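You operate a simulated robot arm through the tools that you are given. There is no shell and no other tool.

Carry out the task below with a simulated robot arm. There is one attempt and no reset: what you move stays moved.

JOB
Wipe the dust off the square board on the hold plate.
Fine: tip the blue rocker to HOLD first; use the grey pad and put it back; then tip the rocker to FREE. Where these are worked on the way, their far stop is far enough and under half their travel is too little: blue rocker. What is to be rubbed or washed off counts as gone when no trace of it is left.

Only the result counts: the job must be done as asked and must still hold three seconds after the hand-in. Knocking over, shifting, dropping, spilling or breaking anything else fails it.

ROBOT AND FRAMES
A 6-joint arm with a fingered hand, fixed in place. Base frame: the origin is on the floor under the middle of its stand, x ahead of it, y to its left, z up; the work surface is at about z = 0.8. Lengths are in m, angles in degrees, forces in N, time in s.
With the tool pointing down near the work surface it reaches from about 0.26 to 0.7 m from the base axis. Its first joint turns from -166.0 to 166.0 degrees. Payload 4 kg.
The tool frame sits at the grasp point between the pads (the TCP): z along the fingers, y along the line on which they close. The tips reach 0.026 m beyond it. The gripper opens to 0.148 m; its body begins 0.073 m behind the TCP. The gripper is a hand of 3 fingers: y runs from the thumb to the fingers, the wrist lies at [0, 0, -0.239] in the tool frame, and closing takes about 1.5 s.
Orientation is that of the tool frame in the base frame, as [roll, pitch, yaw] about the fixed x, y, z axes, in that order (R = Rz(yaw) Ry(pitch) Rx(roll)). With the fingers straight down and closing along the base's y, the tool's x points along the base's -x, its y along +y and its z along -z.

CONTROLS
- The arm moves only by the tool step_arm. Its argument "plan" is a list that holds one entry, the list of rows, each a list of 6 numbers: the shift along the tool's x, y, z in m, then the turn, a rotation vector about the tool's x, y, z in degrees. In form: [[[x, y, z, ax, ay, az], ...]]. A call has 1 to 20 rows; each row shifts and turns the commanded pose from where the row before left it, along the tool's axes as they then stand. "grip" is the gripper command, from -1 (fully open) to 1 (shut), values between in proportion, set as the call begins (left out, the last holds). Rows are played at 5 a second. More than 0.05 m and 8.6 degrees between two rows, or a gripper value outside its range, and nothing of the call is played. A pose out of reach is approached as far as the arm can. The call stops where the force on the tool passes 40 N (or 10 N more than at its start, if that is more) or the arm is blocked; 0.2 s more then pass. Each finger travels about 0.153 m/s and halts on what it meets, pressing with about 29 N; the grip force reading is that of the motor and also rises with nothing between the fingers. The clock runs only during rows and for 0.2 s after the last one: add rows that do not move to give the fingers time. It gives the time, the measured TCP pose, the force on the tool (base axes), the opening and the grip force at its end, in the units of the frame above (readings bear some noise), with the torque about the TCP (base axes, N m) and any sound that the robot's microphone picked up.
- Cameras (640 x 400 px; columns grow to the right, rows downward): "scene" is fixed at [0.0561, -0.4962, 1.5875]; the picture's right is [0.85, -0.52, 0.00], its down [-0.36, -0.59, -0.72] and it looks along [0.37, 0.61, -0.70] (base axes); focal length 359 px, centre (320, 200). "wrist" rides on the gripper at [0.068, -0.039, -0.09] in the tool frame; the picture's right is [0.50, 0.87, 0.00], its down [-0.65, 0.38, -0.65] and it looks along [-0.57, 0.33, 0.76] (tool axes); focal length 222 px, centre (320, 200). There is no depth. A picture from a camera that has moved, and an enlarged one, comes with that camera's place and axes in the base frame and with its lens. The place of the scene camera against the robot may be out by one fixed shift of up to 0.012 m in any direction.
- get_image(camera): a new picture of that camera. It takes no simulated time.
- slide_trunk(by): moves the trunk up (or, below 0, down) by that many m; the arm rides with it, the base frame stays. It gives what a move gives, with no picture.
- set_fingers(finger1, finger2, thumb_bend): sets how far each is bent, from 0 (flat) to 1 (curled in); at 0.3 the hand is open as for a grip, at 0.7 the pads meet at the TCP. One left out holds its place. A second passes; each finger stops where it meets its share of the squeeze, and holds until it gets a number again. A gripper value or a shape takes the hand back. It gives what a move gives, with no picture; readings hold the bend of each and the force on the fingers (four entries, about 0 where the hand has none), thumb and palm.
- grasp_type(shape): the hand has 3 fingers and takes this shape, open, in about a second: jaw (thumb against the fingers, like two jaws); tri (thumb and two fingers); tip (a fingertip pinch); poke (one finger out to press); point (the index stretched); flat (the hand flat); cup (the hand cupped); fist (a fist). The gripper value then closes the fingers along that shape, each until it touches; the sizes above hold for jaw. It gives what a move gives, with no picture.
- enlarge(camera, box): a new picture of the part [left, top, right, bottom] of that camera's present view, enlarged. It takes no simulated time.
- close_job(): hands the job in; it is judged then, once.

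Places have to be worked out from the pictures, the camera data and where the tool is seen. Open the gripper and draw the arm clear of the work before you hand the job in, unless the task says otherwise.

The tools are called after "Request:" by a JSON object that holds its "api" and its "payload". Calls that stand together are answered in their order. step_arm: Moves the arm, as the interface text tells. Its arguments: {"type":"object","properties":{"plan":{"type":"array","items":{"type":"array","items":{"type":"array","items":{"type":"number"}}}},"grip":{"type":"number"}},"required":["plan"]} The other tools are called the same way: slide_trunk (by) moves the trunk up or down; grasp_type (shape) gives the hand a shape; set_fingers (finger1, finger2, thumb_bend) moves the fingers one by one; get_image (camera) takes a picture; enlarge (camera, box) takes an enlarged picture of a part of a camera's view; close_job () hands the job in.

At the start:

```text
time: 0.0
tcp_pos: [0.4639, 0.1859, 1.1342]
tool_rot: [-180.0, 0.0, 180.0]
contact_force: [-0.7, -0.5, 1.0]
torque: [-0.02, 0.03, 0.01]
opening: 0.1479
finger_force: 0.1
shape: jaw
bend: [0.3, 0.3, 0.3]
finger forces: [0.0, 0.0, 0.1, 0.0, 0.0, 0.0]
trunk travel left (down, up): [-0.275, 0.042]
```

scene: 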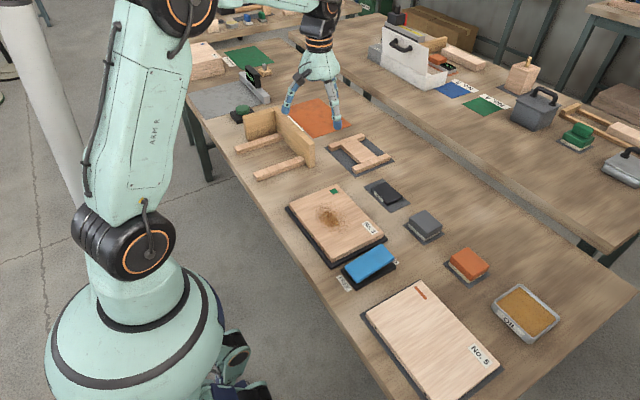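
wrist: 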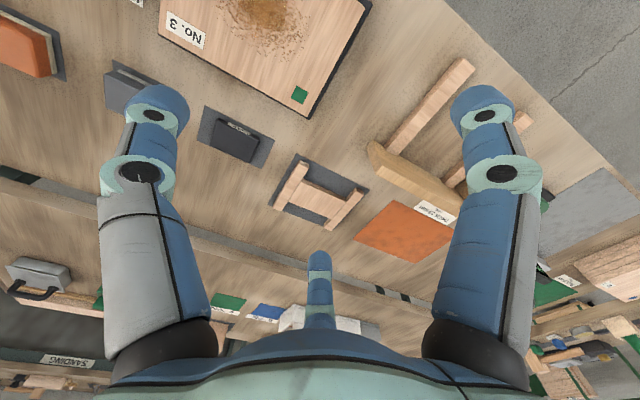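

I start by looking more closely at the scene: the dusty board (No. 3), the blue rocker beside it, and the pads to its right.

Request:
{"api": "enlarge", "payload": {"camera": "scene", "box": [270, 160, 430, 300]}}

Request:
{"api": "enlarge", "payload": {"camera": "scene", "box": [350, 160, 570, 350]}}

Request:
{"api": "enlarge", "payload": {"camera": "scene", "box": [320, 220, 420, 310]}}

```text
2.86 times, centred on (350, 230) of scene
camera zoom: at [0.0561, -0.4962, 1.5875], right [0.85, -0.52, 0.0], down [-0.36, -0.59, -0.72], along [0.37, 0.61, -0.7], focal length 1025 px, centre (234, 114)
```

zoom: 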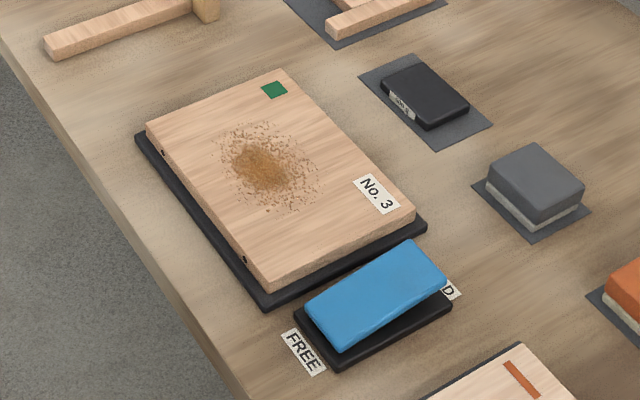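

```text
2.11 times, centred on (460, 255) of scene
camera zoom: at [0.0561, -0.4962, 1.5875], right [0.85, -0.52, 0.0], down [-0.36, -0.59, -0.72], along [0.37, 0.61, -0.7], focal length 755 px, centre (25, 84)
```

zoom: 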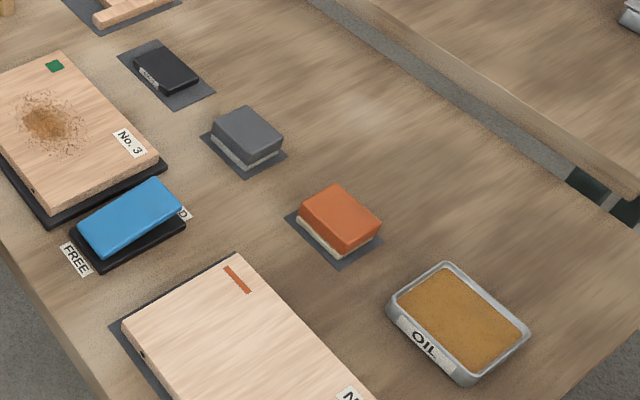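

```text
4.44 times, centred on (370, 265) of scene
camera zoom: at [0.0561, -0.4962, 1.5875], right [0.85, -0.52, 0.0], down [-0.36, -0.59, -0.72], along [0.37, 0.61, -0.7], focal length 1594 px, centre (98, -89)
```

zoom: 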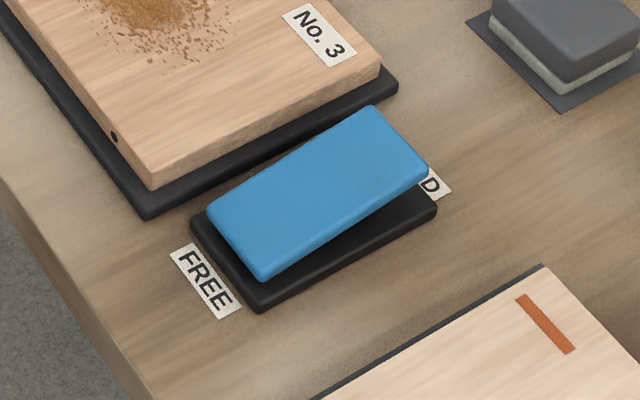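

The blue rocker now lies FREE side down, with its HOLD end (far, +x) up. I zoom in further on the pad, the black block and the hand to judge heights and finger layout.

Request:
{"api": "enlarge", "payload": {"camera": "scene", "box": [395, 195, 455, 250]}}

Request:
{"api": "enlarge", "payload": {"camera": "scene", "box": [360, 170, 415, 215]}}

Request:
{"api": "enlarge", "payload": {"camera": "scene", "box": [220, 0, 420, 180]}}

Request:
{"api": "enlarge", "payload": {"camera": "wrist", "box": [80, 0, 400, 200]}}

```text
7.27 times, centred on (425, 222) of scene
camera zoom: at [0.0561, -0.4962, 1.5875], right [0.85, -0.52, 0.0], down [-0.36, -0.59, -0.72], along [0.37, 0.61, -0.7], focal length 2609 px, centre (-444, 36)
```

zoom: 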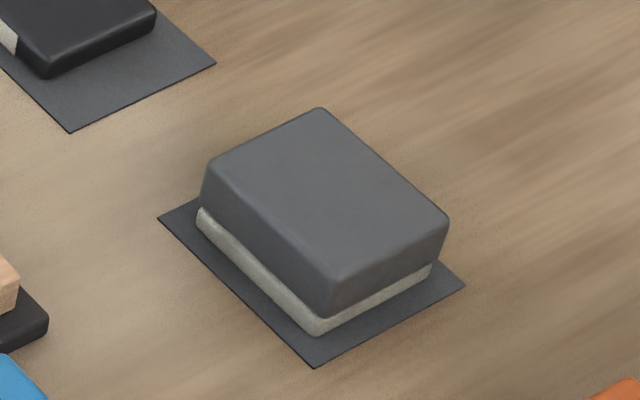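

```text
8.89 times, centred on (388, 192) of scene
camera zoom: at [0.0561, -0.4962, 1.5875], right [0.85, -0.52, 0.0], down [-0.36, -0.59, -0.72], along [0.37, 0.61, -0.7], focal length 3189 px, centre (-280, 267)
```

zoom: 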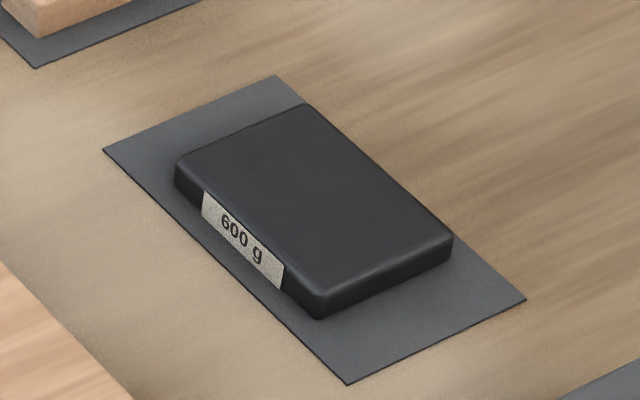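

```text
2.22 times, centred on (320, 90) of scene
camera zoom: at [0.0561, -0.4962, 1.5875], right [0.85, -0.52, 0.0], down [-0.36, -0.59, -0.72], along [0.37, 0.61, -0.7], focal length 797 px, centre (320, 444)
```

zoom: 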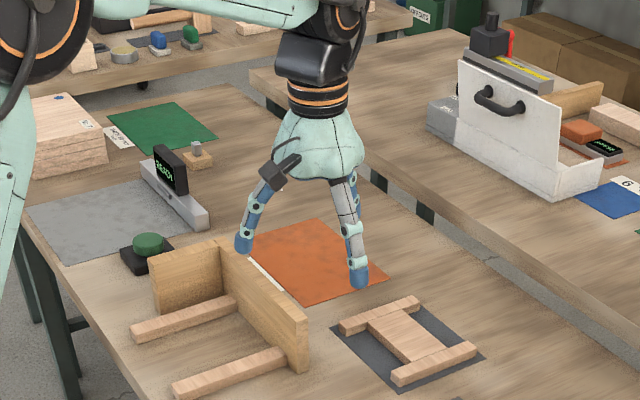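

```text
2.00 times, centred on (240, 100) of wrist
camera zoom: at [0.3967, 0.1459, 1.2248], right [-0.5, 0.87, 0.0], down [0.65, 0.38, 0.65], along [0.57, 0.33, -0.76], focal length 444 px, centre (480, 400)
```

zoom: 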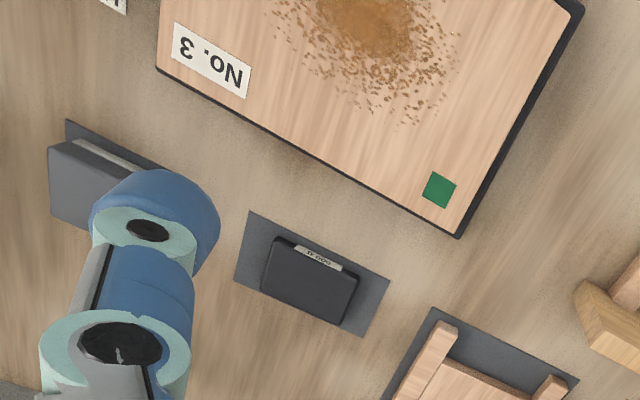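

The scene and wrist views put the grey pad near (0.655, -0.073), the dust near (0.445, 0.083), and the rocker around x 0.39–0.51, y -0.12 to -0.065. I move over towards the rocker with the hand still open and high, so the wrist camera can see it all from nearer.

Request:
{"api": "step_arm", "payload": {"plan": [[[0.008, -0.0357, 0.0105, 0, 0, 0], [0.008, -0.0357, 0.0105, 0, 0, 0], [0.008, -0.0357, 0.0105, 0, 0, 0], [0.008, -0.0357, 0.0105, 0, 0, 0], [0.008, -0.0357, 0.0105, 0, 0, 0], [0.008, -0.0357, 0.0105, 0, 0, 0], [0.008, -0.0357, 0.0105, 0, 0, 0], [0.008, -0.0357, 0.0105, 0, 0, 0], [0, 0, 0, 0, 0, 0]]]}}

Request:
{"api": "get_image", "payload": {"camera": "wrist"}}

Request:
{"api": "get_image", "payload": {"camera": "scene"}}

```text
time: 2.0
tcp_pos: [0.3996, -0.1, 1.0517]
tool_rot: [180.0, 0.0, 179.9]
contact_force: [-0.5, 0.0, 0.4]
torque: [-0.03, -0.04, -0.01]
opening: 0.1479
finger_force: 0.0
shape: jaw
bend: [0.3, 0.3, 0.3]
finger forces: [0.0, 0.1, 0.0, 0.0, 0.0, 0.0]
trunk travel left (down, up): [-0.275, 0.042]
```

```text
taken
camera wrist: at [0.3337, -0.1401, 1.1417], right [-0.5, 0.87, 0.0], down [0.65, 0.38, 0.65], along [0.57, 0.33, -0.76], focal length 222 px, centre (320, 200)
```

wrist: 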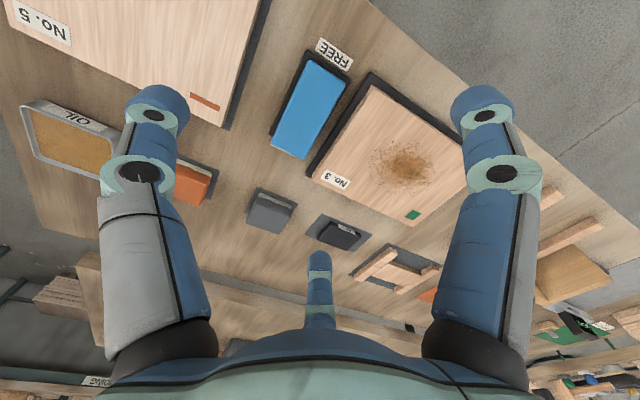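

```text
taken
```

scene: 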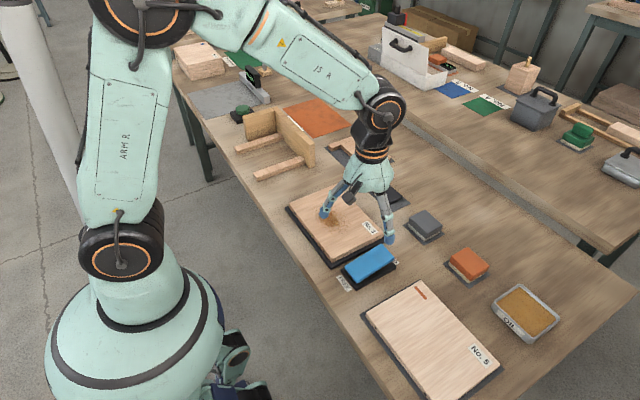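

I can see the rocker, dust and grey pad between the fingers. I enlarge parts of the wrist view to get accurate places.

Request:
{"api": "enlarge", "payload": {"camera": "wrist", "box": [240, 30, 400, 170]}}

Request:
{"api": "enlarge", "payload": {"camera": "wrist", "box": [230, 170, 310, 250]}}

Request:
{"api": "enlarge", "payload": {"camera": "wrist", "box": [300, 70, 480, 230]}}

```text
2.86 times, centred on (320, 100) of wrist
camera zoom: at [0.3337, -0.1401, 1.1417], right [-0.5, 0.87, 0.0], down [0.65, 0.38, 0.65], along [0.57, 0.33, -0.76], focal length 635 px, centre (320, 486)
```

zoom: 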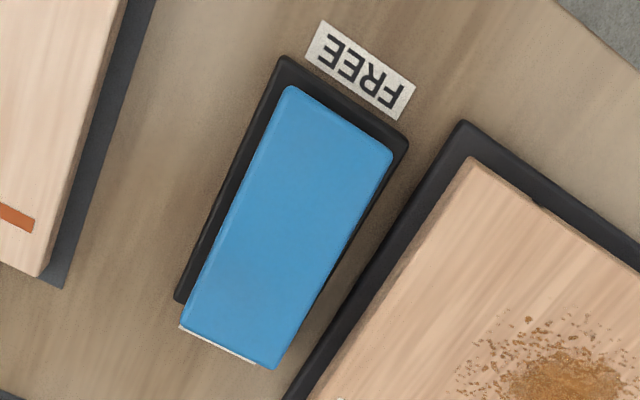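

```text
5.00 times, centred on (270, 210) of wrist
camera zoom: at [0.3337, -0.1401, 1.1417], right [-0.5, 0.87, 0.0], down [0.65, 0.38, 0.65], along [0.57, 0.33, -0.76], focal length 1111 px, centre (570, 150)
```

zoom: 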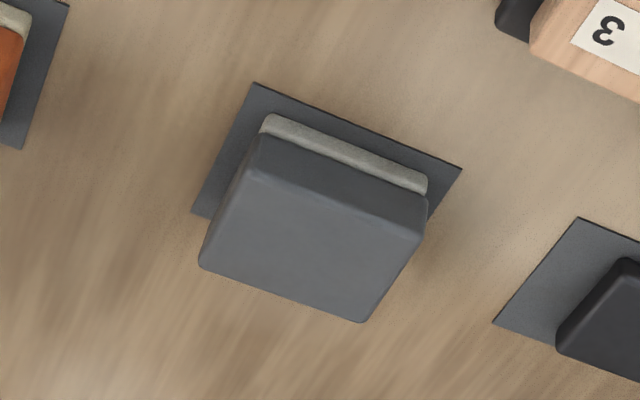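

```text
2.50 times, centred on (390, 150) of wrist
camera zoom: at [0.3337, -0.1401, 1.1417], right [-0.5, 0.87, 0.0], down [0.65, 0.38, 0.65], along [0.57, 0.33, -0.76], focal length 555 px, centre (145, 325)
```

zoom: 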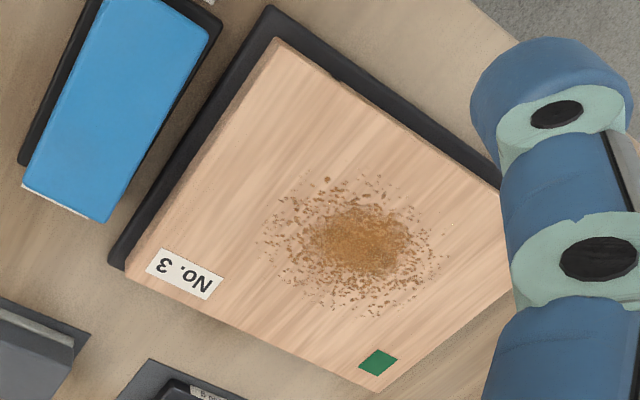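

The wrist camera places the rocker at x 0.384–0.50, y -0.128 to -0.073 (pivot near 0.442, -0.100), the dust disc centred near (0.436, 0.074) with radius about 0.055, and the grey pad's centre near (0.664, -0.070). I close the fingers here in the air to see where the closed tips end up before pressing the rocker.

Request:
{"api": "step_arm", "payload": {"plan": [[[0, 0, 0, 0, 0, 0], [0, 0, 0, 0, 0, 0], [0, 0, 0, 0, 0, 0], [0, 0, 0, 0, 0, 0], [0, 0, 0, 0, 0, 0], [0, 0, 0, 0, 0, 0], [0, 0, 0, 0, 0, 0], [0, 0, 0, 0, 0, 0]]], "grip": 1}}

Request:
{"api": "get_image", "payload": {"camera": "wrist"}}

Request:
{"api": "enlarge", "payload": {"camera": "scene", "box": [290, 130, 450, 270]}}

```text
time: 3.8
tcp_pos: [0.4003, -0.0998, 1.0512]
tool_rot: [180.0, 0.0, 179.9]
contact_force: [-0.5, -0.1, 0.1]
torque: [-0.01, 0.01, -0.01]
opening: 0.0
finger_force: 28.2
shape: jaw
bend: [0.7, 0.7, 0.7]
finger forces: [0.1, 0.0, 0.0, 0.0, 0.1, 0.0]
trunk travel left (down, up): [-0.275, 0.042]
```

```text
taken
camera wrist: at [0.3339, -0.14, 1.1418], right [-0.5, 0.87, 0.0], down [0.65, 0.38, 0.65], along [0.57, 0.33, -0.76], focal length 222 px, centre (320, 200)
```

wrist: 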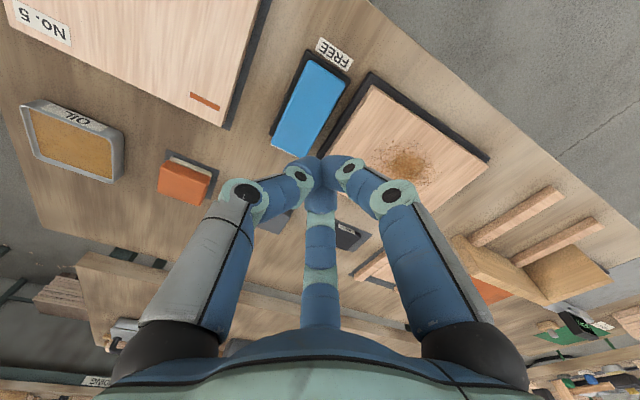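

```text
2.86 times, centred on (370, 200) of scene
camera zoom: at [0.0561, -0.4962, 1.5875], right [0.85, -0.52, 0.0], down [-0.36, -0.59, -0.72], along [0.37, 0.61, -0.7], focal length 1025 px, centre (177, 200)
```

zoom: 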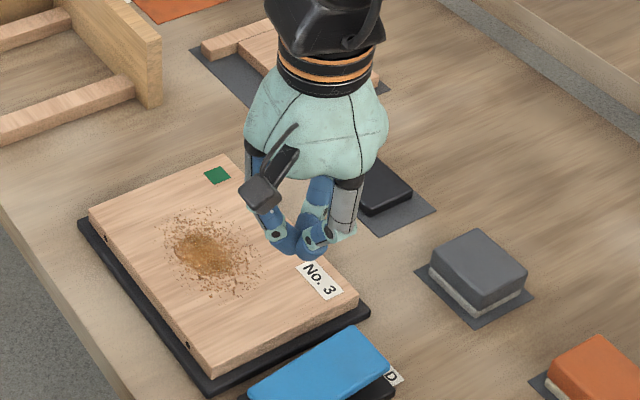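

Closed, the three fingers meet in one cluster right under the TCP, which suits pressing. I move over the raised HOLD end of the rocker at about (0.487, -0.101), staying about 2 cm above it.

Request:
{"api": "step_arm", "payload": {"plan": [[[-0.0173, -0.0003, 0.03, 0, 0, 0], [-0.0173, -0.0003, 0.03, 0, 0, 0], [-0.0173, -0.0003, 0.03, 0, 0, 0], [-0.0173, -0.0003, 0.03, 0, 0, 0], [-0.0173, -0.0003, 0.03, 0, 0, 0], [0, 0, 0, 0, 0, 0]]]}}

Request:
{"api": "enlarge", "payload": {"camera": "scene", "box": [320, 180, 450, 300]}}

Request:
{"api": "get_image", "payload": {"camera": "wrist"}}

```text
time: 5.2
tcp_pos: [0.484, -0.1022, 0.8991]
tool_rot: [-180.0, 0.1, -180.0]
contact_force: [0.7, 0.1, 0.1]
torque: [0.01, -0.01, 0.0]
opening: 0.0
finger_force: 29.1
shape: jaw
bend: [0.7, 0.7, 0.7]
finger forces: [0.1, 0.0, 0.1, 0.0, 0.0, 0.1]
trunk travel left (down, up): [-0.275, 0.042]
```

```text
3.33 times, centred on (385, 240) of scene
camera zoom: at [0.0561, -0.4962, 1.5875], right [0.85, -0.52, 0.0], down [-0.36, -0.59, -0.72], along [0.37, 0.61, -0.7], focal length 1196 px, centre (103, 67)
```

zoom: 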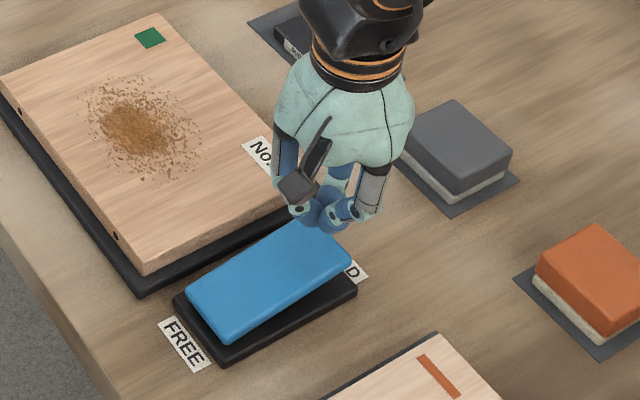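

```text
taken
camera wrist: at [0.4182, -0.1409, 0.9897], right [-0.5, 0.87, 0.0], down [0.65, 0.38, 0.65], along [0.57, 0.33, -0.76], focal length 222 px, centre (320, 200)
```

wrist: 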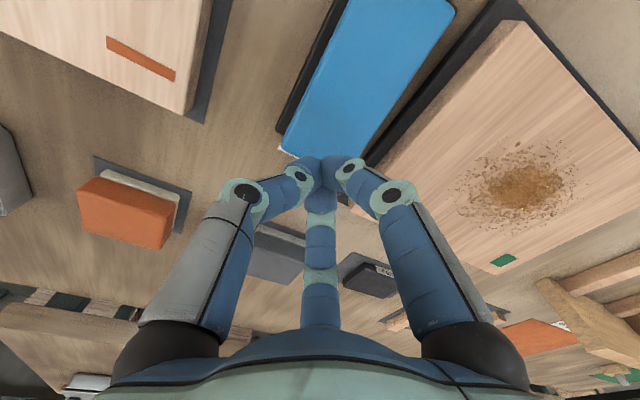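

The tips hang about 3 cm above the rocker's HOLD end, 15 mm in from its edge. I go down slowly in small steps until the force shows contact.

Request:
{"api": "step_arm", "payload": {"plan": [[[0, 0, 0.006, 0, 0, 0], [0, 0, 0.006, 0, 0, 0], [0, 0, 0.006, 0, 0, 0], [0, 0, 0.005, 0, 0, 0], [0, 0, 0.005, 0, 0, 0], [0, 0, 0, 0, 0, 0]]]}}

Request:
{"api": "enlarge", "payload": {"camera": "scene", "box": [320, 180, 450, 300]}}

```text
time: 6.6
tcp_pos: [0.4858, -0.1013, 0.8727]
tool_rot: [-179.9, 0.1, 180.0]
contact_force: [0.1, -0.6, 1.3]
torque: [-0.03, -0.01, 0.03]
opening: 0.0001
finger_force: 28.5
shape: jaw
bend: [0.7, 0.7, 0.7]
finger forces: [0.0, 0.1, 0.1, 0.0, 0.1, 0.1]
trunk travel left (down, up): [-0.275, 0.042]
```

```text
3.33 times, centred on (385, 240) of scene
camera zoom: at [0.0561, -0.4962, 1.5875], right [0.85, -0.52, 0.0], down [-0.36, -0.59, -0.72], along [0.37, 0.61, -0.7], focal length 1196 px, centre (103, 67)
```

zoom: 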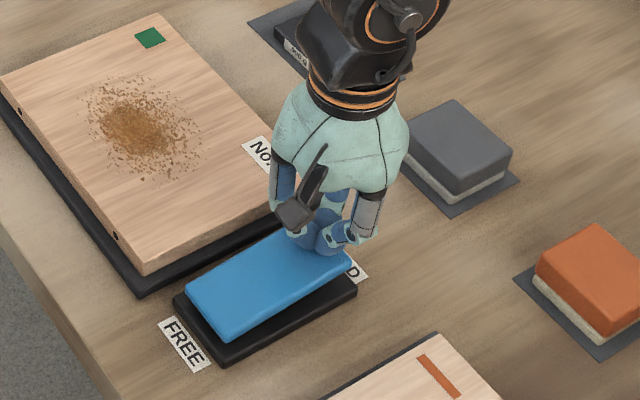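

Tips are just touching or about to touch the raised end (TCP z 0.873). I push on downwards in 4 mm steps.

Request:
{"api": "step_arm", "payload": {"plan": [[[0, 0, 0.004, 0, 0, 0], [0, 0, 0.004, 0, 0, 0], [0, 0, 0.004, 0, 0, 0], [0, 0, 0.004, 0, 0, 0], [0, 0, 0, 0, 0, 0]]]}}

Request:
{"api": "enlarge", "payload": {"camera": "scene", "box": [320, 180, 450, 300]}}

```text
time: 7.8
tcp_pos: [0.4849, -0.1022, 0.8605]
tool_rot: [-179.9, 0.4, 180.0]
contact_force: [1.6, 0.9, 32.9]
torque: [-0.11, 0.15, 0.03]
opening: 0.0001
finger_force: 29.1
shape: jaw
bend: [0.7, 0.7, 0.7]
finger forces: [0.0, 0.0, 0.0, 0.0, 0.0, 0.0]
trunk travel left (down, up): [-0.275, 0.042]
```

```text
3.33 times, centred on (385, 240) of scene
camera zoom: at [0.0561, -0.4962, 1.5875], right [0.85, -0.52, 0.0], down [-0.36, -0.59, -0.72], along [0.37, 0.61, -0.7], focal length 1196 px, centre (103, 67)
```

zoom: 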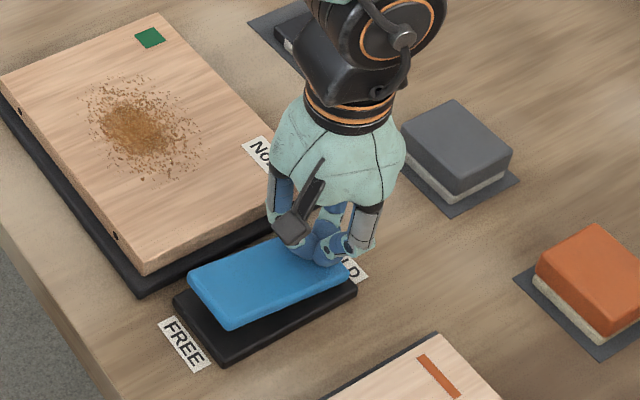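

The rocker is turning: its FREE end has risen, and the force is at 33 N with it about level. I push further down in small steps.

Request:
{"api": "step_arm", "payload": {"plan": [[[0, 0, 0.003, 0, 0, 0], [0, 0, 0.003, 0, 0, 0], [0, 0, 0.003, 0, 0, 0], [0, 0, 0, 0, 0, 0]]]}}

Request:
{"api": "enlarge", "payload": {"camera": "scene", "box": [320, 180, 450, 300]}}

```text
time: 8.2
tcp_pos: [0.4882, -0.1028, 0.8587]
tool_rot: [-180.0, 0.7, -180.0]
contact_force: [-1.1, -0.3, 24.7]
torque: [-0.04, 0.18, 0.02]
opening: 0.0001
finger_force: 28.7
shape: jaw
bend: [0.7, 0.7, 0.7]
finger forces: [0.0, 0.1, 0.1, 0.1, 0.0, 0.0]
trunk travel left (down, up): [-0.275, 0.042]
stopped in row 1: the force on the tool passed its limit at 46 N (the readings are from after the stop); the commanded pose is now the measured one
```

```text
3.33 times, centred on (385, 240) of scene
camera zoom: at [0.0561, -0.4962, 1.5875], right [0.85, -0.52, 0.0], down [-0.36, -0.59, -0.72], along [0.37, 0.61, -0.7], focal length 1196 px, centre (103, 67)
```

zoom: 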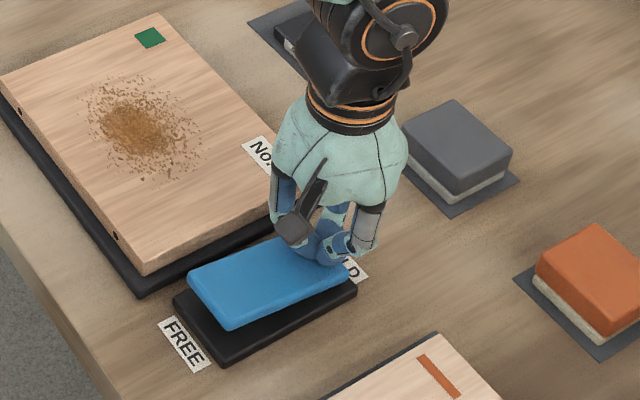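

The force limit was met at 46 N with hardly any more travel, which looks like the stop. I lift off and check the rocker from the scene camera.

Request:
{"api": "step_arm", "payload": {"plan": [[[0, 0, -0.01, 0, 0, 0], [0, 0, -0.02, 0, 0, 0], [0, 0, -0.03, 0, 0, 0], [0, 0, -0.04, 0, 0, 0], [0.02, 0, -0.04, 0, 0, 0], [0.03, 0, -0.03, 0, 0, 0], [0.03, 0, -0.02, 0, 0, 0], [0, 0, 0, 0, 0, 0]]]}}

Request:
{"api": "enlarge", "payload": {"camera": "scene", "box": [320, 220, 420, 310]}}

Request:
{"api": "enlarge", "payload": {"camera": "wrist", "box": [240, 30, 400, 170]}}

```text
time: 10.0
tcp_pos: [0.4054, -0.102, 1.0482]
tool_rot: [-180.0, 0.3, -180.0]
contact_force: [-0.8, 0.2, 0.8]
torque: [0.0, 0.03, 0.02]
opening: 0.0003
finger_force: 29.3
shape: jaw
bend: [0.7, 0.7, 0.7]
finger forces: [0.0, 0.1, 0.0, 0.0, 0.0, 0.0]
trunk travel left (down, up): [-0.275, 0.042]
```

```text
4.44 times, centred on (370, 265) of scene
camera zoom: at [0.0561, -0.4962, 1.5875], right [0.85, -0.52, 0.0], down [-0.36, -0.59, -0.72], along [0.37, 0.61, -0.7], focal length 1594 px, centre (98, -89)
```

zoom: 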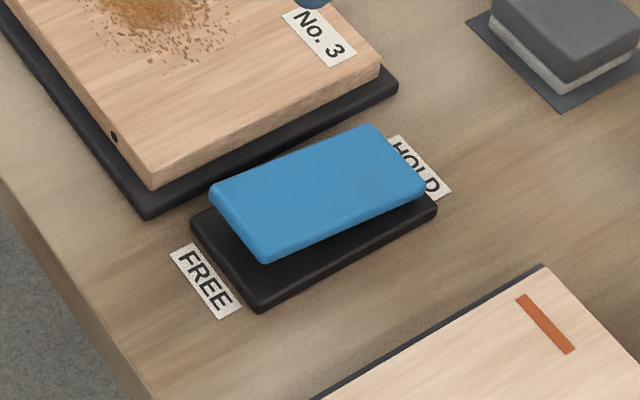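

```text
2.86 times, centred on (320, 100) of wrist
camera zoom: at [0.3383, -0.1415, 1.1378], right [-0.5, 0.87, 0.0], down [0.65, 0.38, 0.66], along [0.57, 0.33, -0.75], focal length 635 px, centre (320, 486)
```

zoom: 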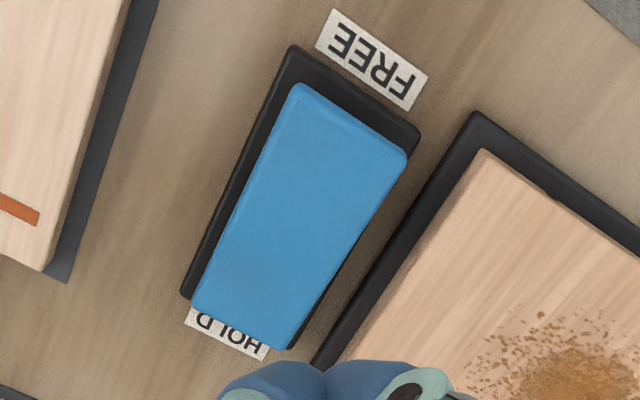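

The rocker now lies HOLD side down and stays there, with the HOLD label uncovered. Before going for the pad I check how the hand looks in its other shapes, staying here in the air.

Request:
{"api": "grasp_type", "payload": {"shape": "tri"}}

Request:
{"api": "get_image", "payload": {"camera": "wrist"}}

Request:
{"api": "grasp_type", "payload": {"shape": "tip"}}

Request:
{"api": "get_image", "payload": {"camera": "wrist"}}

```text
time: 10.9
tcp_pos: [0.4069, -0.1017, 1.0472]
tool_rot: [-179.9, 0.2, -179.9]
contact_force: [0.9, -0.7, 0.0]
torque: [0.0, -0.01, -0.01]
opening: 0.1478
finger_force: 0.0
shape: tri
bend: [0.3, 0.3, 0.3]
finger forces: [0.0, 0.0, 0.0, 0.0, 0.0, 0.0]
trunk travel left (down, up): [-0.275, 0.042]
```

```text
taken
camera wrist: at [0.3382, -0.1415, 1.1378], right [-0.5, 0.87, 0.0], down [0.65, 0.38, 0.66], along [0.57, 0.33, -0.75], focal length 222 px, centre (320, 200)
```

wrist: 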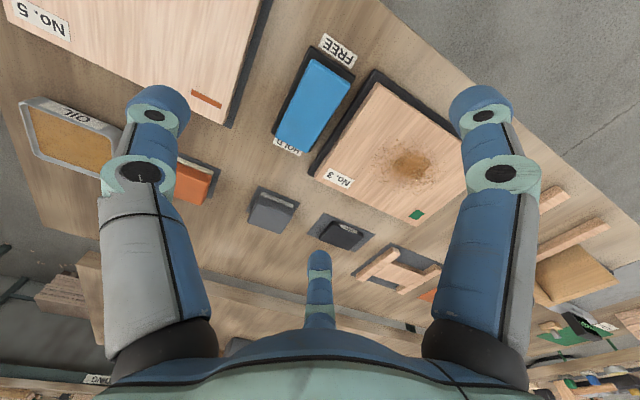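

```text
time: 11.8
tcp_pos: [0.4044, -0.1019, 1.048]
tool_rot: [-179.9, 0.3, 180.0]
contact_force: [0.1, 0.3, -0.4]
torque: [0.0, -0.04, 0.03]
opening: 0.1481
finger_force: 0.0
shape: tip
bend: [0.3, 0.3, 0.3]
finger forces: [0.1, 0.0, 0.0, 0.0, 0.1, 0.0]
trunk travel left (down, up): [-0.275, 0.042]
```

```text
taken
camera wrist: at [0.3382, -0.1415, 1.1378], right [-0.5, 0.87, 0.0], down [0.65, 0.38, 0.66], along [0.57, 0.33, -0.75], focal length 222 px, centre (320, 200)
```

wrist: 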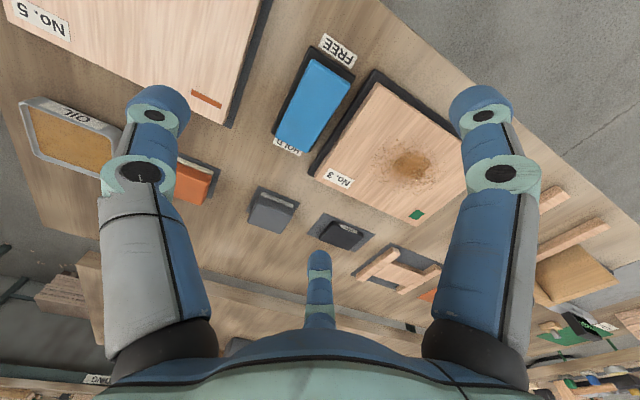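

All three shapes spread the fingers the same way, 120° apart around the TCP, so I go back to jaw. Then I carry the open hand over the grey pad at about (0.664, -0.070), staying high, and level the small tilt left by the press.

Request:
{"api": "grasp_type", "payload": {"shape": "jaw"}}

Request:
{"api": "step_arm", "payload": {"plan": [[[-0.0325, 0.004, 0.0, 0, 0.25, 0], [-0.0325, 0.004, 0.0, 0, 0, 0], [-0.0325, 0.004, 0.015, 0, 0, 0], [-0.0325, 0.004, 0.015, 0, 0, 0], [-0.0325, 0.004, 0.02, 0, 0, 0], [-0.0325, 0.004, 0.02, 0, 0, 0], [-0.0325, 0.004, 0.02, 0, 0, 0], [-0.0325, 0.004, 0.02, 0, 0, 0], [0, 0, 0, 0, 0, 0]]], "grip": -1}}

Request:
{"api": "get_image", "payload": {"camera": "wrist"}}

Request:
{"api": "enlarge", "payload": {"camera": "scene", "box": [350, 130, 510, 270]}}

```text
time: 12.7
tcp_pos: [0.4066, -0.1021, 1.0496]
tool_rot: [-179.9, 0.3, 180.0]
contact_force: [0.5, 0.9, 0.4]
torque: [-0.02, 0.02, 0.01]
opening: 0.1481
finger_force: 0.0
shape: jaw
bend: [0.3, 0.3, 0.3]
finger forces: [0.0, 0.0, 0.0, 0.0, 0.0, 0.0]
trunk travel left (down, up): [-0.275, 0.042]
```

```text
time: 14.7
tcp_pos: [0.6673, -0.0696, 0.9364]
tool_rot: [-180.0, 0.2, 179.9]
contact_force: [0.0, 0.1, -0.3]
torque: [-0.02, 0.02, 0.03]
opening: 0.1479
finger_force: 0.0
shape: jaw
bend: [0.3, 0.3, 0.3]
finger forces: [0.0, 0.1, 0.0, 0.1, 0.0, 0.0]
trunk travel left (down, up): [-0.275, 0.042]
```

```text
taken
camera wrist: at [0.5993, -0.1084, 1.0268], right [-0.5, 0.87, 0.0], down [0.65, 0.38, 0.65], along [0.57, 0.33, -0.76], focal length 222 px, centre (320, 200)
```

wrist: 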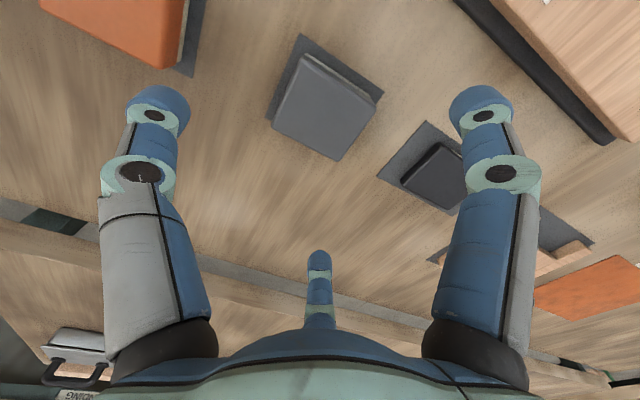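

```text
2.86 times, centred on (430, 200) of scene
camera zoom: at [0.0561, -0.4962, 1.5875], right [0.85, -0.52, 0.0], down [-0.36, -0.59, -0.72], along [0.37, 0.61, -0.7], focal length 1025 px, centre (6, 200)
```

zoom: 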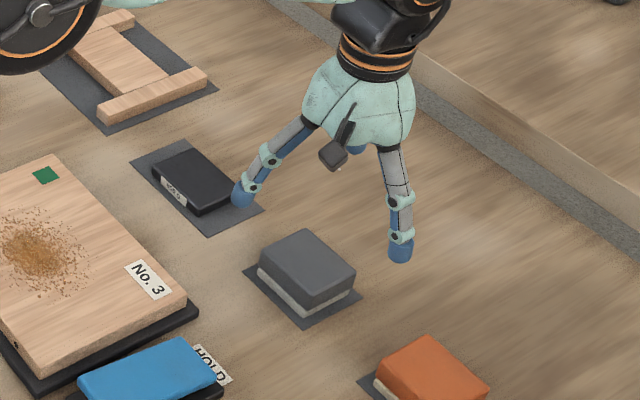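

I enlarge the wrist view of the pad to fix its place from here.

Request:
{"api": "enlarge", "payload": {"camera": "wrist", "box": [250, 20, 400, 170]}}

```text
2.67 times, centred on (325, 95) of wrist
camera zoom: at [0.5993, -0.1084, 1.0268], right [-0.5, 0.87, 0.0], down [0.65, 0.38, 0.65], along [0.57, 0.33, -0.76], focal length 592 px, centre (307, 480)
```

zoom: 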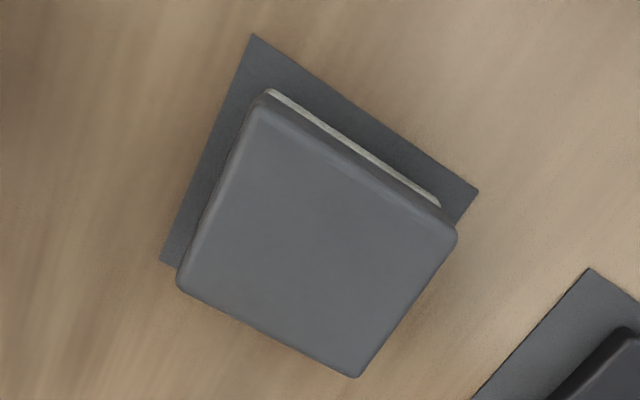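

The pad's centre is 6 mm nearer than the TCP: about (0.661, -0.070), size 0.06 x 0.07, squared with the base axes. I shift 6 mm back and lower the open hand until the TCP is at about 0.845.

Request:
{"api": "step_arm", "payload": {"plan": [[[0.006, -0.0005, 0.01, 0, 0.2, 0], [0, 0, 0.015, 0, 0, 0], [0, 0, 0.015, 0, 0, 0], [0, 0, 0.015, 0, 0, 0], [0, 0, 0.015, 0, 0, 0], [0, 0, 0.011, 0, 0, 0], [0, 0, 0.01, 0, 0, 0], [0, 0, 0, 0, 0, 0]]]}}

Request:
{"api": "enlarge", "payload": {"camera": "scene", "box": [370, 160, 490, 270]}}

Request:
{"api": "get_image", "payload": {"camera": "wrist"}}

```text
time: 16.5
tcp_pos: [0.661, -0.0719, 0.8459]
tool_rot: [-179.9, -0.1, -180.0]
contact_force: [-0.2, -0.3, 0.6]
torque: [-0.01, -0.02, -0.02]
opening: 0.1476
finger_force: 0.1
shape: jaw
bend: [0.3, 0.3, 0.3]
finger forces: [0.0, 0.1, 0.0, 0.0, 0.1, 0.0]
trunk travel left (down, up): [-0.275, 0.042]
```

```text
3.64 times, centred on (430, 215) of scene
camera zoom: at [0.0561, -0.4962, 1.5875], right [0.85, -0.52, 0.0], down [-0.36, -0.59, -0.72], along [0.37, 0.61, -0.7], focal length 1305 px, centre (-80, 146)
```

zoom: 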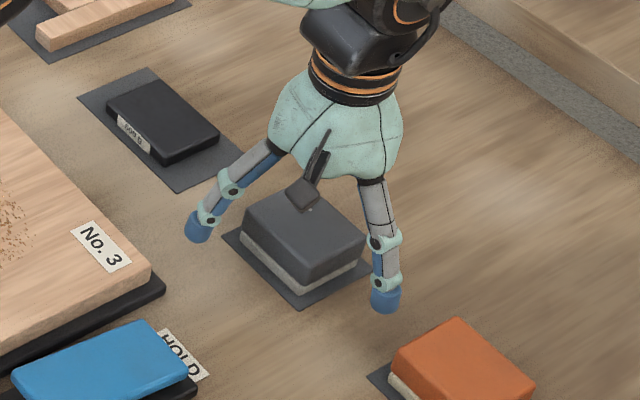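

```text
taken
camera wrist: at [0.5942, -0.1099, 0.9356], right [-0.5, 0.87, 0.0], down [0.66, 0.38, 0.65], along [0.56, 0.33, -0.76], focal length 222 px, centre (320, 200)
```

wrist: 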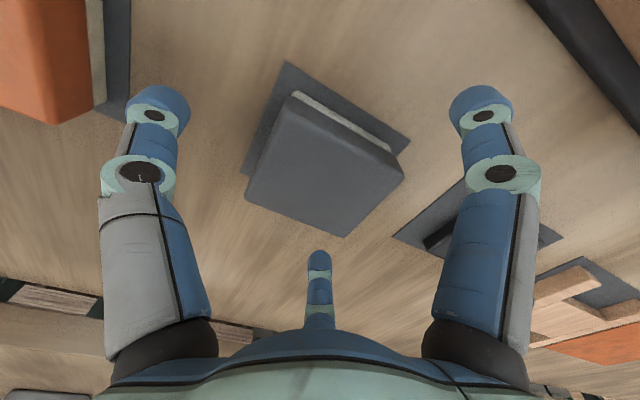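

The pad sits between the open fingers; I enlarge to check the centring before closing.

Request:
{"api": "enlarge", "payload": {"camera": "wrist", "box": [230, 50, 420, 250]}}

```text
2.00 times, centred on (325, 150) of wrist
camera zoom: at [0.5942, -0.1099, 0.9356], right [-0.5, 0.87, 0.0], down [0.66, 0.38, 0.65], along [0.56, 0.33, -0.76], focal length 444 px, centre (310, 300)
```

zoom: 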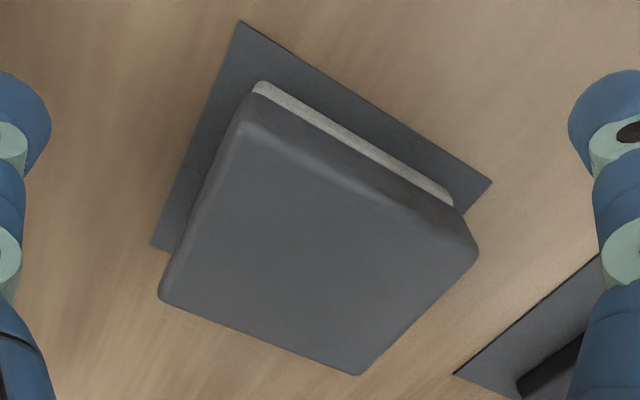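

The pad's centre works out to (0.662, -0.070), within a millimetre of the TCP. I close the fingers on it and give them time.

Request:
{"api": "step_arm", "payload": {"plan": [[[0, 0, 0, 0, 0, 0], [0, 0, 0, 0, 0, 0], [0, 0, 0, 0, 0, 0], [0, 0, 0, 0, 0, 0], [0, 0, 0, 0, 0, 0], [0, 0, 0, 0, 0, 0], [0, 0, 0, 0, 0, 0], [0, 0, 0, 0, 0, 0]]], "grip": 1}}

Request:
{"api": "enlarge", "payload": {"camera": "scene", "box": [370, 160, 490, 270]}}

Request:
{"api": "get_image", "payload": {"camera": "wrist"}}

```text
time: 18.3
tcp_pos: [0.6609, -0.0704, 0.8458]
tool_rot: [-179.9, -0.1, -179.9]
contact_force: [0.1, -0.8, 0.3]
torque: [-0.03, -0.01, -0.01]
opening: 0.0644
finger_force: 29.7
shape: jaw
bend: [0.39, 0.77, 0.7]
finger forces: [23.2, 23.3, 0.1, 0.1, 26.0, 0.1]
trunk travel left (down, up): [-0.275, 0.042]
```

```text
3.64 times, centred on (430, 215) of scene
camera zoom: at [0.0561, -0.4962, 1.5875], right [0.85, -0.52, 0.0], down [-0.36, -0.59, -0.72], along [0.37, 0.61, -0.7], focal length 1305 px, centre (-80, 146)
```

zoom: 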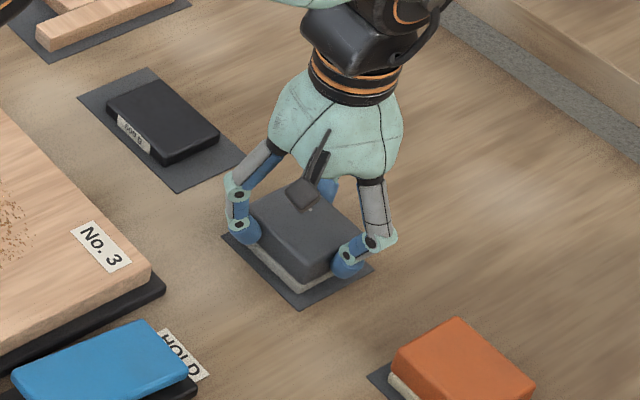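

```text
taken
camera wrist: at [0.5943, -0.11, 0.9356], right [-0.5, 0.87, 0.0], down [0.66, 0.38, 0.65], along [0.56, 0.33, -0.76], focal length 222 px, centre (320, 200)
```

wrist: 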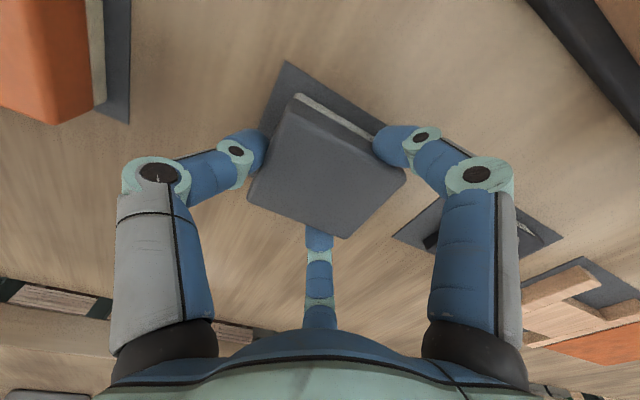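

All three fingers press on the pad (23, 23 and 26 N). I lift it slowly by about 3 cm and check that it comes along level.

Request:
{"api": "step_arm", "payload": {"plan": [[[0, 0, -0.005, 0, 0, 0], [0, 0, -0.01, 0, 0, 0], [0, 0, -0.01, 0, 0, 0], [0, 0, -0.01, 0, 0, 0], [0, 0, 0, 0, 0, 0]]]}}

Request:
{"api": "enlarge", "payload": {"camera": "scene", "box": [370, 140, 490, 250]}}

Request:
{"api": "get_image", "payload": {"camera": "wrist"}}

```text
time: 19.5
tcp_pos: [0.6602, -0.072, 0.8812]
tool_rot: [-179.9, -0.2, -179.9]
contact_force: [-0.2, 0.8, -0.6]
torque: [0.01, -0.02, -0.01]
opening: 0.0644
finger_force: 28.7
shape: jaw
bend: [0.39, 0.77, 0.7]
finger forces: [23.2, 23.3, 0.0, 0.0, 26.0, 0.1]
trunk travel left (down, up): [-0.275, 0.042]
```

```text
3.64 times, centred on (430, 195) of scene
camera zoom: at [0.0561, -0.4962, 1.5875], right [0.85, -0.52, 0.0], down [-0.36, -0.59, -0.72], along [0.37, 0.61, -0.7], focal length 1305 px, centre (-80, 218)
```

zoom: 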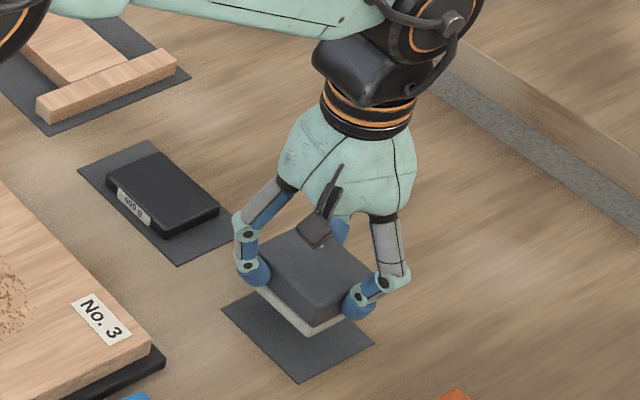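

```text
taken
camera wrist: at [0.5942, -0.1108, 0.9711], right [-0.5, 0.87, 0.0], down [0.66, 0.38, 0.65], along [0.56, 0.33, -0.76], focal length 222 px, centre (320, 200)
```

wrist: 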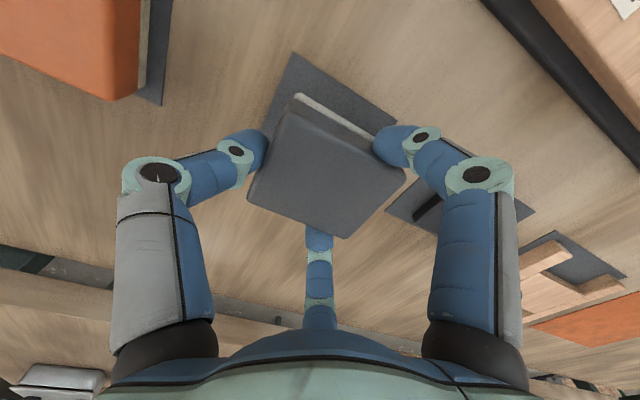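

The pad is held level, its felt about 44 mm below the TCP and the fingertips clear of it by 16 mm. I raise it further and carry it over the dust centre at about (0.436, 0.074).

Request:
{"api": "step_arm", "payload": {"plan": [[[0, 0, -0.025, 0, 0, 0], [0, 0, -0.025, 0, 0, 0], [0.0225, 0.0145, 0, 0, 0, 0], [0.0225, 0.0145, 0, 0, 0, 0], [0.0225, 0.0145, 0, 0, 0, 0], [0.0225, 0.0145, 0, 0, 0, 0], [0.0225, 0.0145, 0, 0, 0, 0], [0.0225, 0.0145, 0, 0, 0, 0], [0.0225, 0.0145, 0, 0, 0, 0], [0.0225, 0.0145, 0, 0, 0, 0], [0.0225, 0.0145, 0, 0, 0, 0], [0.0225, 0.0145, 0, 0, 0, 0], [0, 0, 0, 0, 0, 0]]]}}

Request:
{"api": "enlarge", "payload": {"camera": "scene", "box": [260, 100, 440, 280]}}

Request:
{"api": "get_image", "payload": {"camera": "wrist"}}

```text
time: 22.3
tcp_pos: [0.4362, 0.0751, 0.9314]
tool_rot: [-179.9, -0.1, -180.0]
contact_force: [-0.7, 0.9, -0.9]
torque: [0.02, 0.01, 0.02]
opening: 0.0634
finger_force: 29.3
shape: jaw
bend: [0.39, 0.77, 0.7]
finger forces: [23.3, 23.4, 0.0, 0.0, 25.4, 0.1]
trunk travel left (down, up): [-0.275, 0.042]
```

```text
2.22 times, centred on (350, 190) of scene
camera zoom: at [0.0561, -0.4962, 1.5875], right [0.85, -0.52, 0.0], down [-0.36, -0.59, -0.72], along [0.37, 0.61, -0.7], focal length 797 px, centre (253, 222)
```

zoom: 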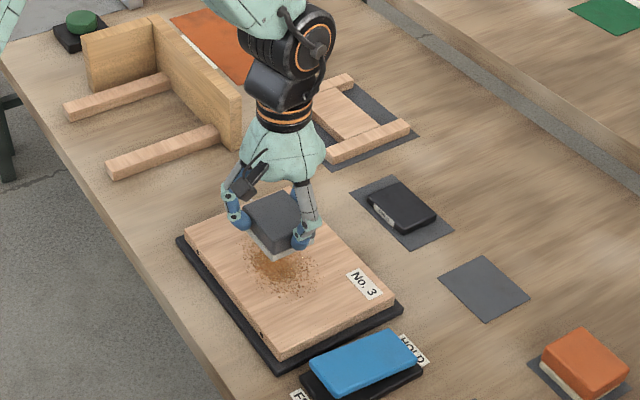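

```text
taken
camera wrist: at [0.3698, 0.0349, 1.0214], right [-0.5, 0.87, 0.0], down [0.66, 0.38, 0.65], along [0.56, 0.33, -0.76], focal length 222 px, centre (320, 200)
```

wrist: 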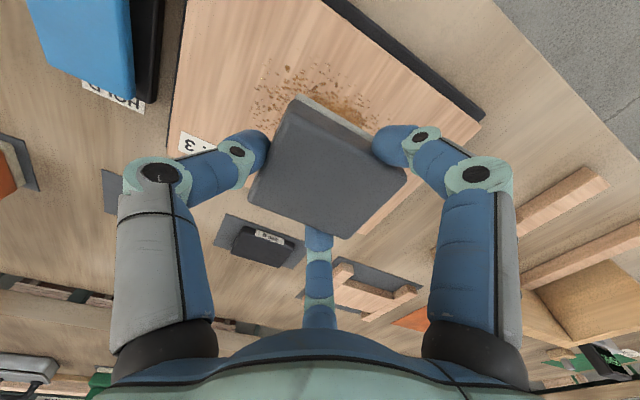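

The pad hovers about 5 cm above the dust. I lower it 4 cm, then feel for contact with small steps.

Request:
{"api": "step_arm", "payload": {"plan": [[[0, 0, 0.014, 0, 0, 0], [0, 0, 0.014, 0, 0, 0], [0, 0, 0.012, 0, 0, 0], [0, 0, 0.004, 0, 0, 0], [0, 0, 0.003, 0, 0, 0], [0, 0, 0, 0, 0, 0]]]}}

Request:
{"api": "enlarge", "payload": {"camera": "scene", "box": [270, 150, 410, 270]}}

```text
time: 23.7
tcp_pos: [0.4358, 0.074, 0.8842]
tool_rot: [-179.9, -0.1, -180.0]
contact_force: [0.1, -0.4, -0.9]
torque: [-0.03, 0.02, -0.03]
opening: 0.0633
finger_force: 28.5
shape: jaw
bend: [0.39, 0.77, 0.7]
finger forces: [23.1, 23.4, 0.1, 0.0, 25.4, 0.0]
trunk travel left (down, up): [-0.275, 0.042]
```

```text
3.33 times, centred on (340, 210) of scene
camera zoom: at [0.0561, -0.4962, 1.5875], right [0.85, -0.52, 0.0], down [-0.36, -0.59, -0.72], along [0.37, 0.61, -0.7], focal length 1196 px, centre (253, 167)
```

zoom: 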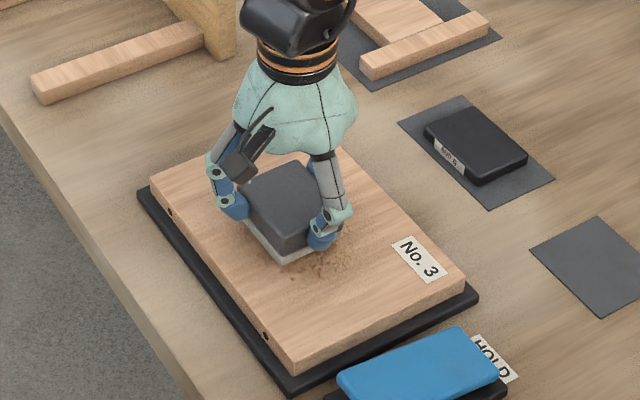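

Not yet in contact (no force, TCP z 0.884). I go on down in 1.5 mm steps.

Request:
{"api": "step_arm", "payload": {"plan": [[[0, 0, 0.0015, 0, 0, 0], [0, 0, 0.0015, 0, 0, 0], [0, 0, 0.0015, 0, 0, 0], [0, 0, 0, 0, 0, 0]]]}}

```text
time: 24.7
tcp_pos: [0.4342, 0.0747, 0.8788]
tool_rot: [-179.9, -0.1, 179.9]
contact_force: [-0.5, -0.6, -1.1]
torque: [-0.02, 0.0, -0.02]
opening: 0.0633
finger_force: 29.1
shape: jaw
bend: [0.39, 0.77, 0.7]
finger forces: [23.3, 23.3, 0.0, 0.1, 25.3, 0.1]
trunk travel left (down, up): [-0.275, 0.042]
```

Still no contact; another few steps of 1 mm.

Request:
{"api": "step_arm", "payload": {"plan": [[[0, 0, 0.001, 0, 0, 0], [0, 0, 0.001, 0, 0, 0], [0, 0, 0, 0, 0, 0]]]}}

Request:
{"api": "enlarge", "payload": {"camera": "scene", "box": [300, 170, 380, 250]}}

```text
time: 25.5
tcp_pos: [0.4344, 0.0737, 0.8776]
tool_rot: [-180.0, -0.1, -180.0]
contact_force: [0.1, 0.0, -1.0]
torque: [0.01, 0.0, 0.01]
opening: 0.0633
finger_force: 29.3
shape: jaw
bend: [0.39, 0.77, 0.7]
finger forces: [23.1, 23.4, 0.0, 0.0, 25.3, 0.0]
trunk travel left (down, up): [-0.275, 0.042]
```

```text
5.00 times, centred on (340, 210) of scene
camera zoom: at [0.0561, -0.4962, 1.5875], right [0.85, -0.52, 0.0], down [-0.36, -0.59, -0.72], along [0.37, 0.61, -0.7], focal length 1794 px, centre (220, 150)
```

zoom: 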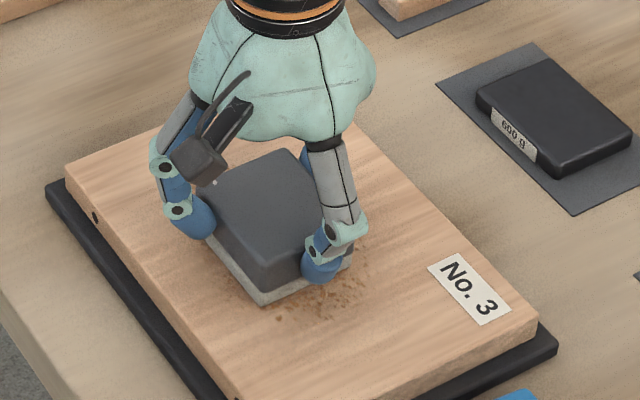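

The felt is nearly at the board. I continue in 1 mm steps and watch the force.

Request:
{"api": "step_arm", "payload": {"plan": [[[0, 0, 0.001, 0, 0, 0], [0, 0, 0.001, 0, 0, 0], [0, 0, 0, 0, 0, 0]]]}}

```text
time: 26.3
tcp_pos: [0.4349, 0.0744, 0.8776]
tool_rot: [-179.9, 0.0, 180.0]
contact_force: [0.5, 0.5, 10.2]
torque: [-0.04, 0.0, 0.02]
opening: 0.0636
finger_force: 29.0
shape: jaw
bend: [0.39, 0.77, 0.7]
finger forces: [24.3, 24.3, 0.0, 0.0, 27.2, 0.0]
trunk travel left (down, up): [-0.275, 0.042]
```

Contact: 10 N down on the board. I start wiping gently with a short stroke along y to see how the forces behave.

Request:
{"api": "step_arm", "payload": {"plan": [[[0, 0.01, -0.0003, 0, 0, 0], [0, 0.012, 0, 0, 0, 0], [0, 0.012, 0, 0, 0, 0], [0, 0.012, 0, 0, 0, 0], [0, 0, 0, 0, 0, 0]]]}}

Request:
{"api": "enlarge", "payload": {"camera": "scene", "box": [270, 150, 410, 270]}}

```text
time: 27.5
tcp_pos: [0.4349, 0.1191, 0.877]
tool_rot: [179.9, -0.1, -180.0]
contact_force: [1.0, -7.8, 13.6]
torque: [-0.29, 0.02, 0.01]
opening: 0.0646
finger_force: 29.0
shape: jaw
bend: [0.39, 0.77, 0.7]
finger forces: [23.9, 24.2, 0.0, 0.1, 31.6, 0.1]
trunk travel left (down, up): [-0.275, 0.042]
```

```text
3.33 times, centred on (340, 210) of scene
camera zoom: at [0.0561, -0.4962, 1.5875], right [0.85, -0.52, 0.0], down [-0.36, -0.59, -0.72], along [0.37, 0.61, -0.7], focal length 1196 px, centre (253, 167)
```

zoom: 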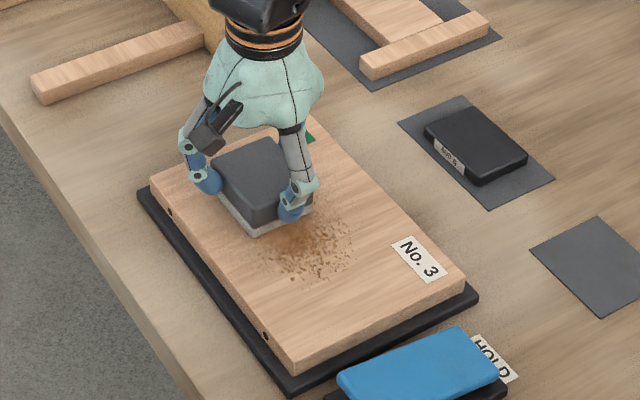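

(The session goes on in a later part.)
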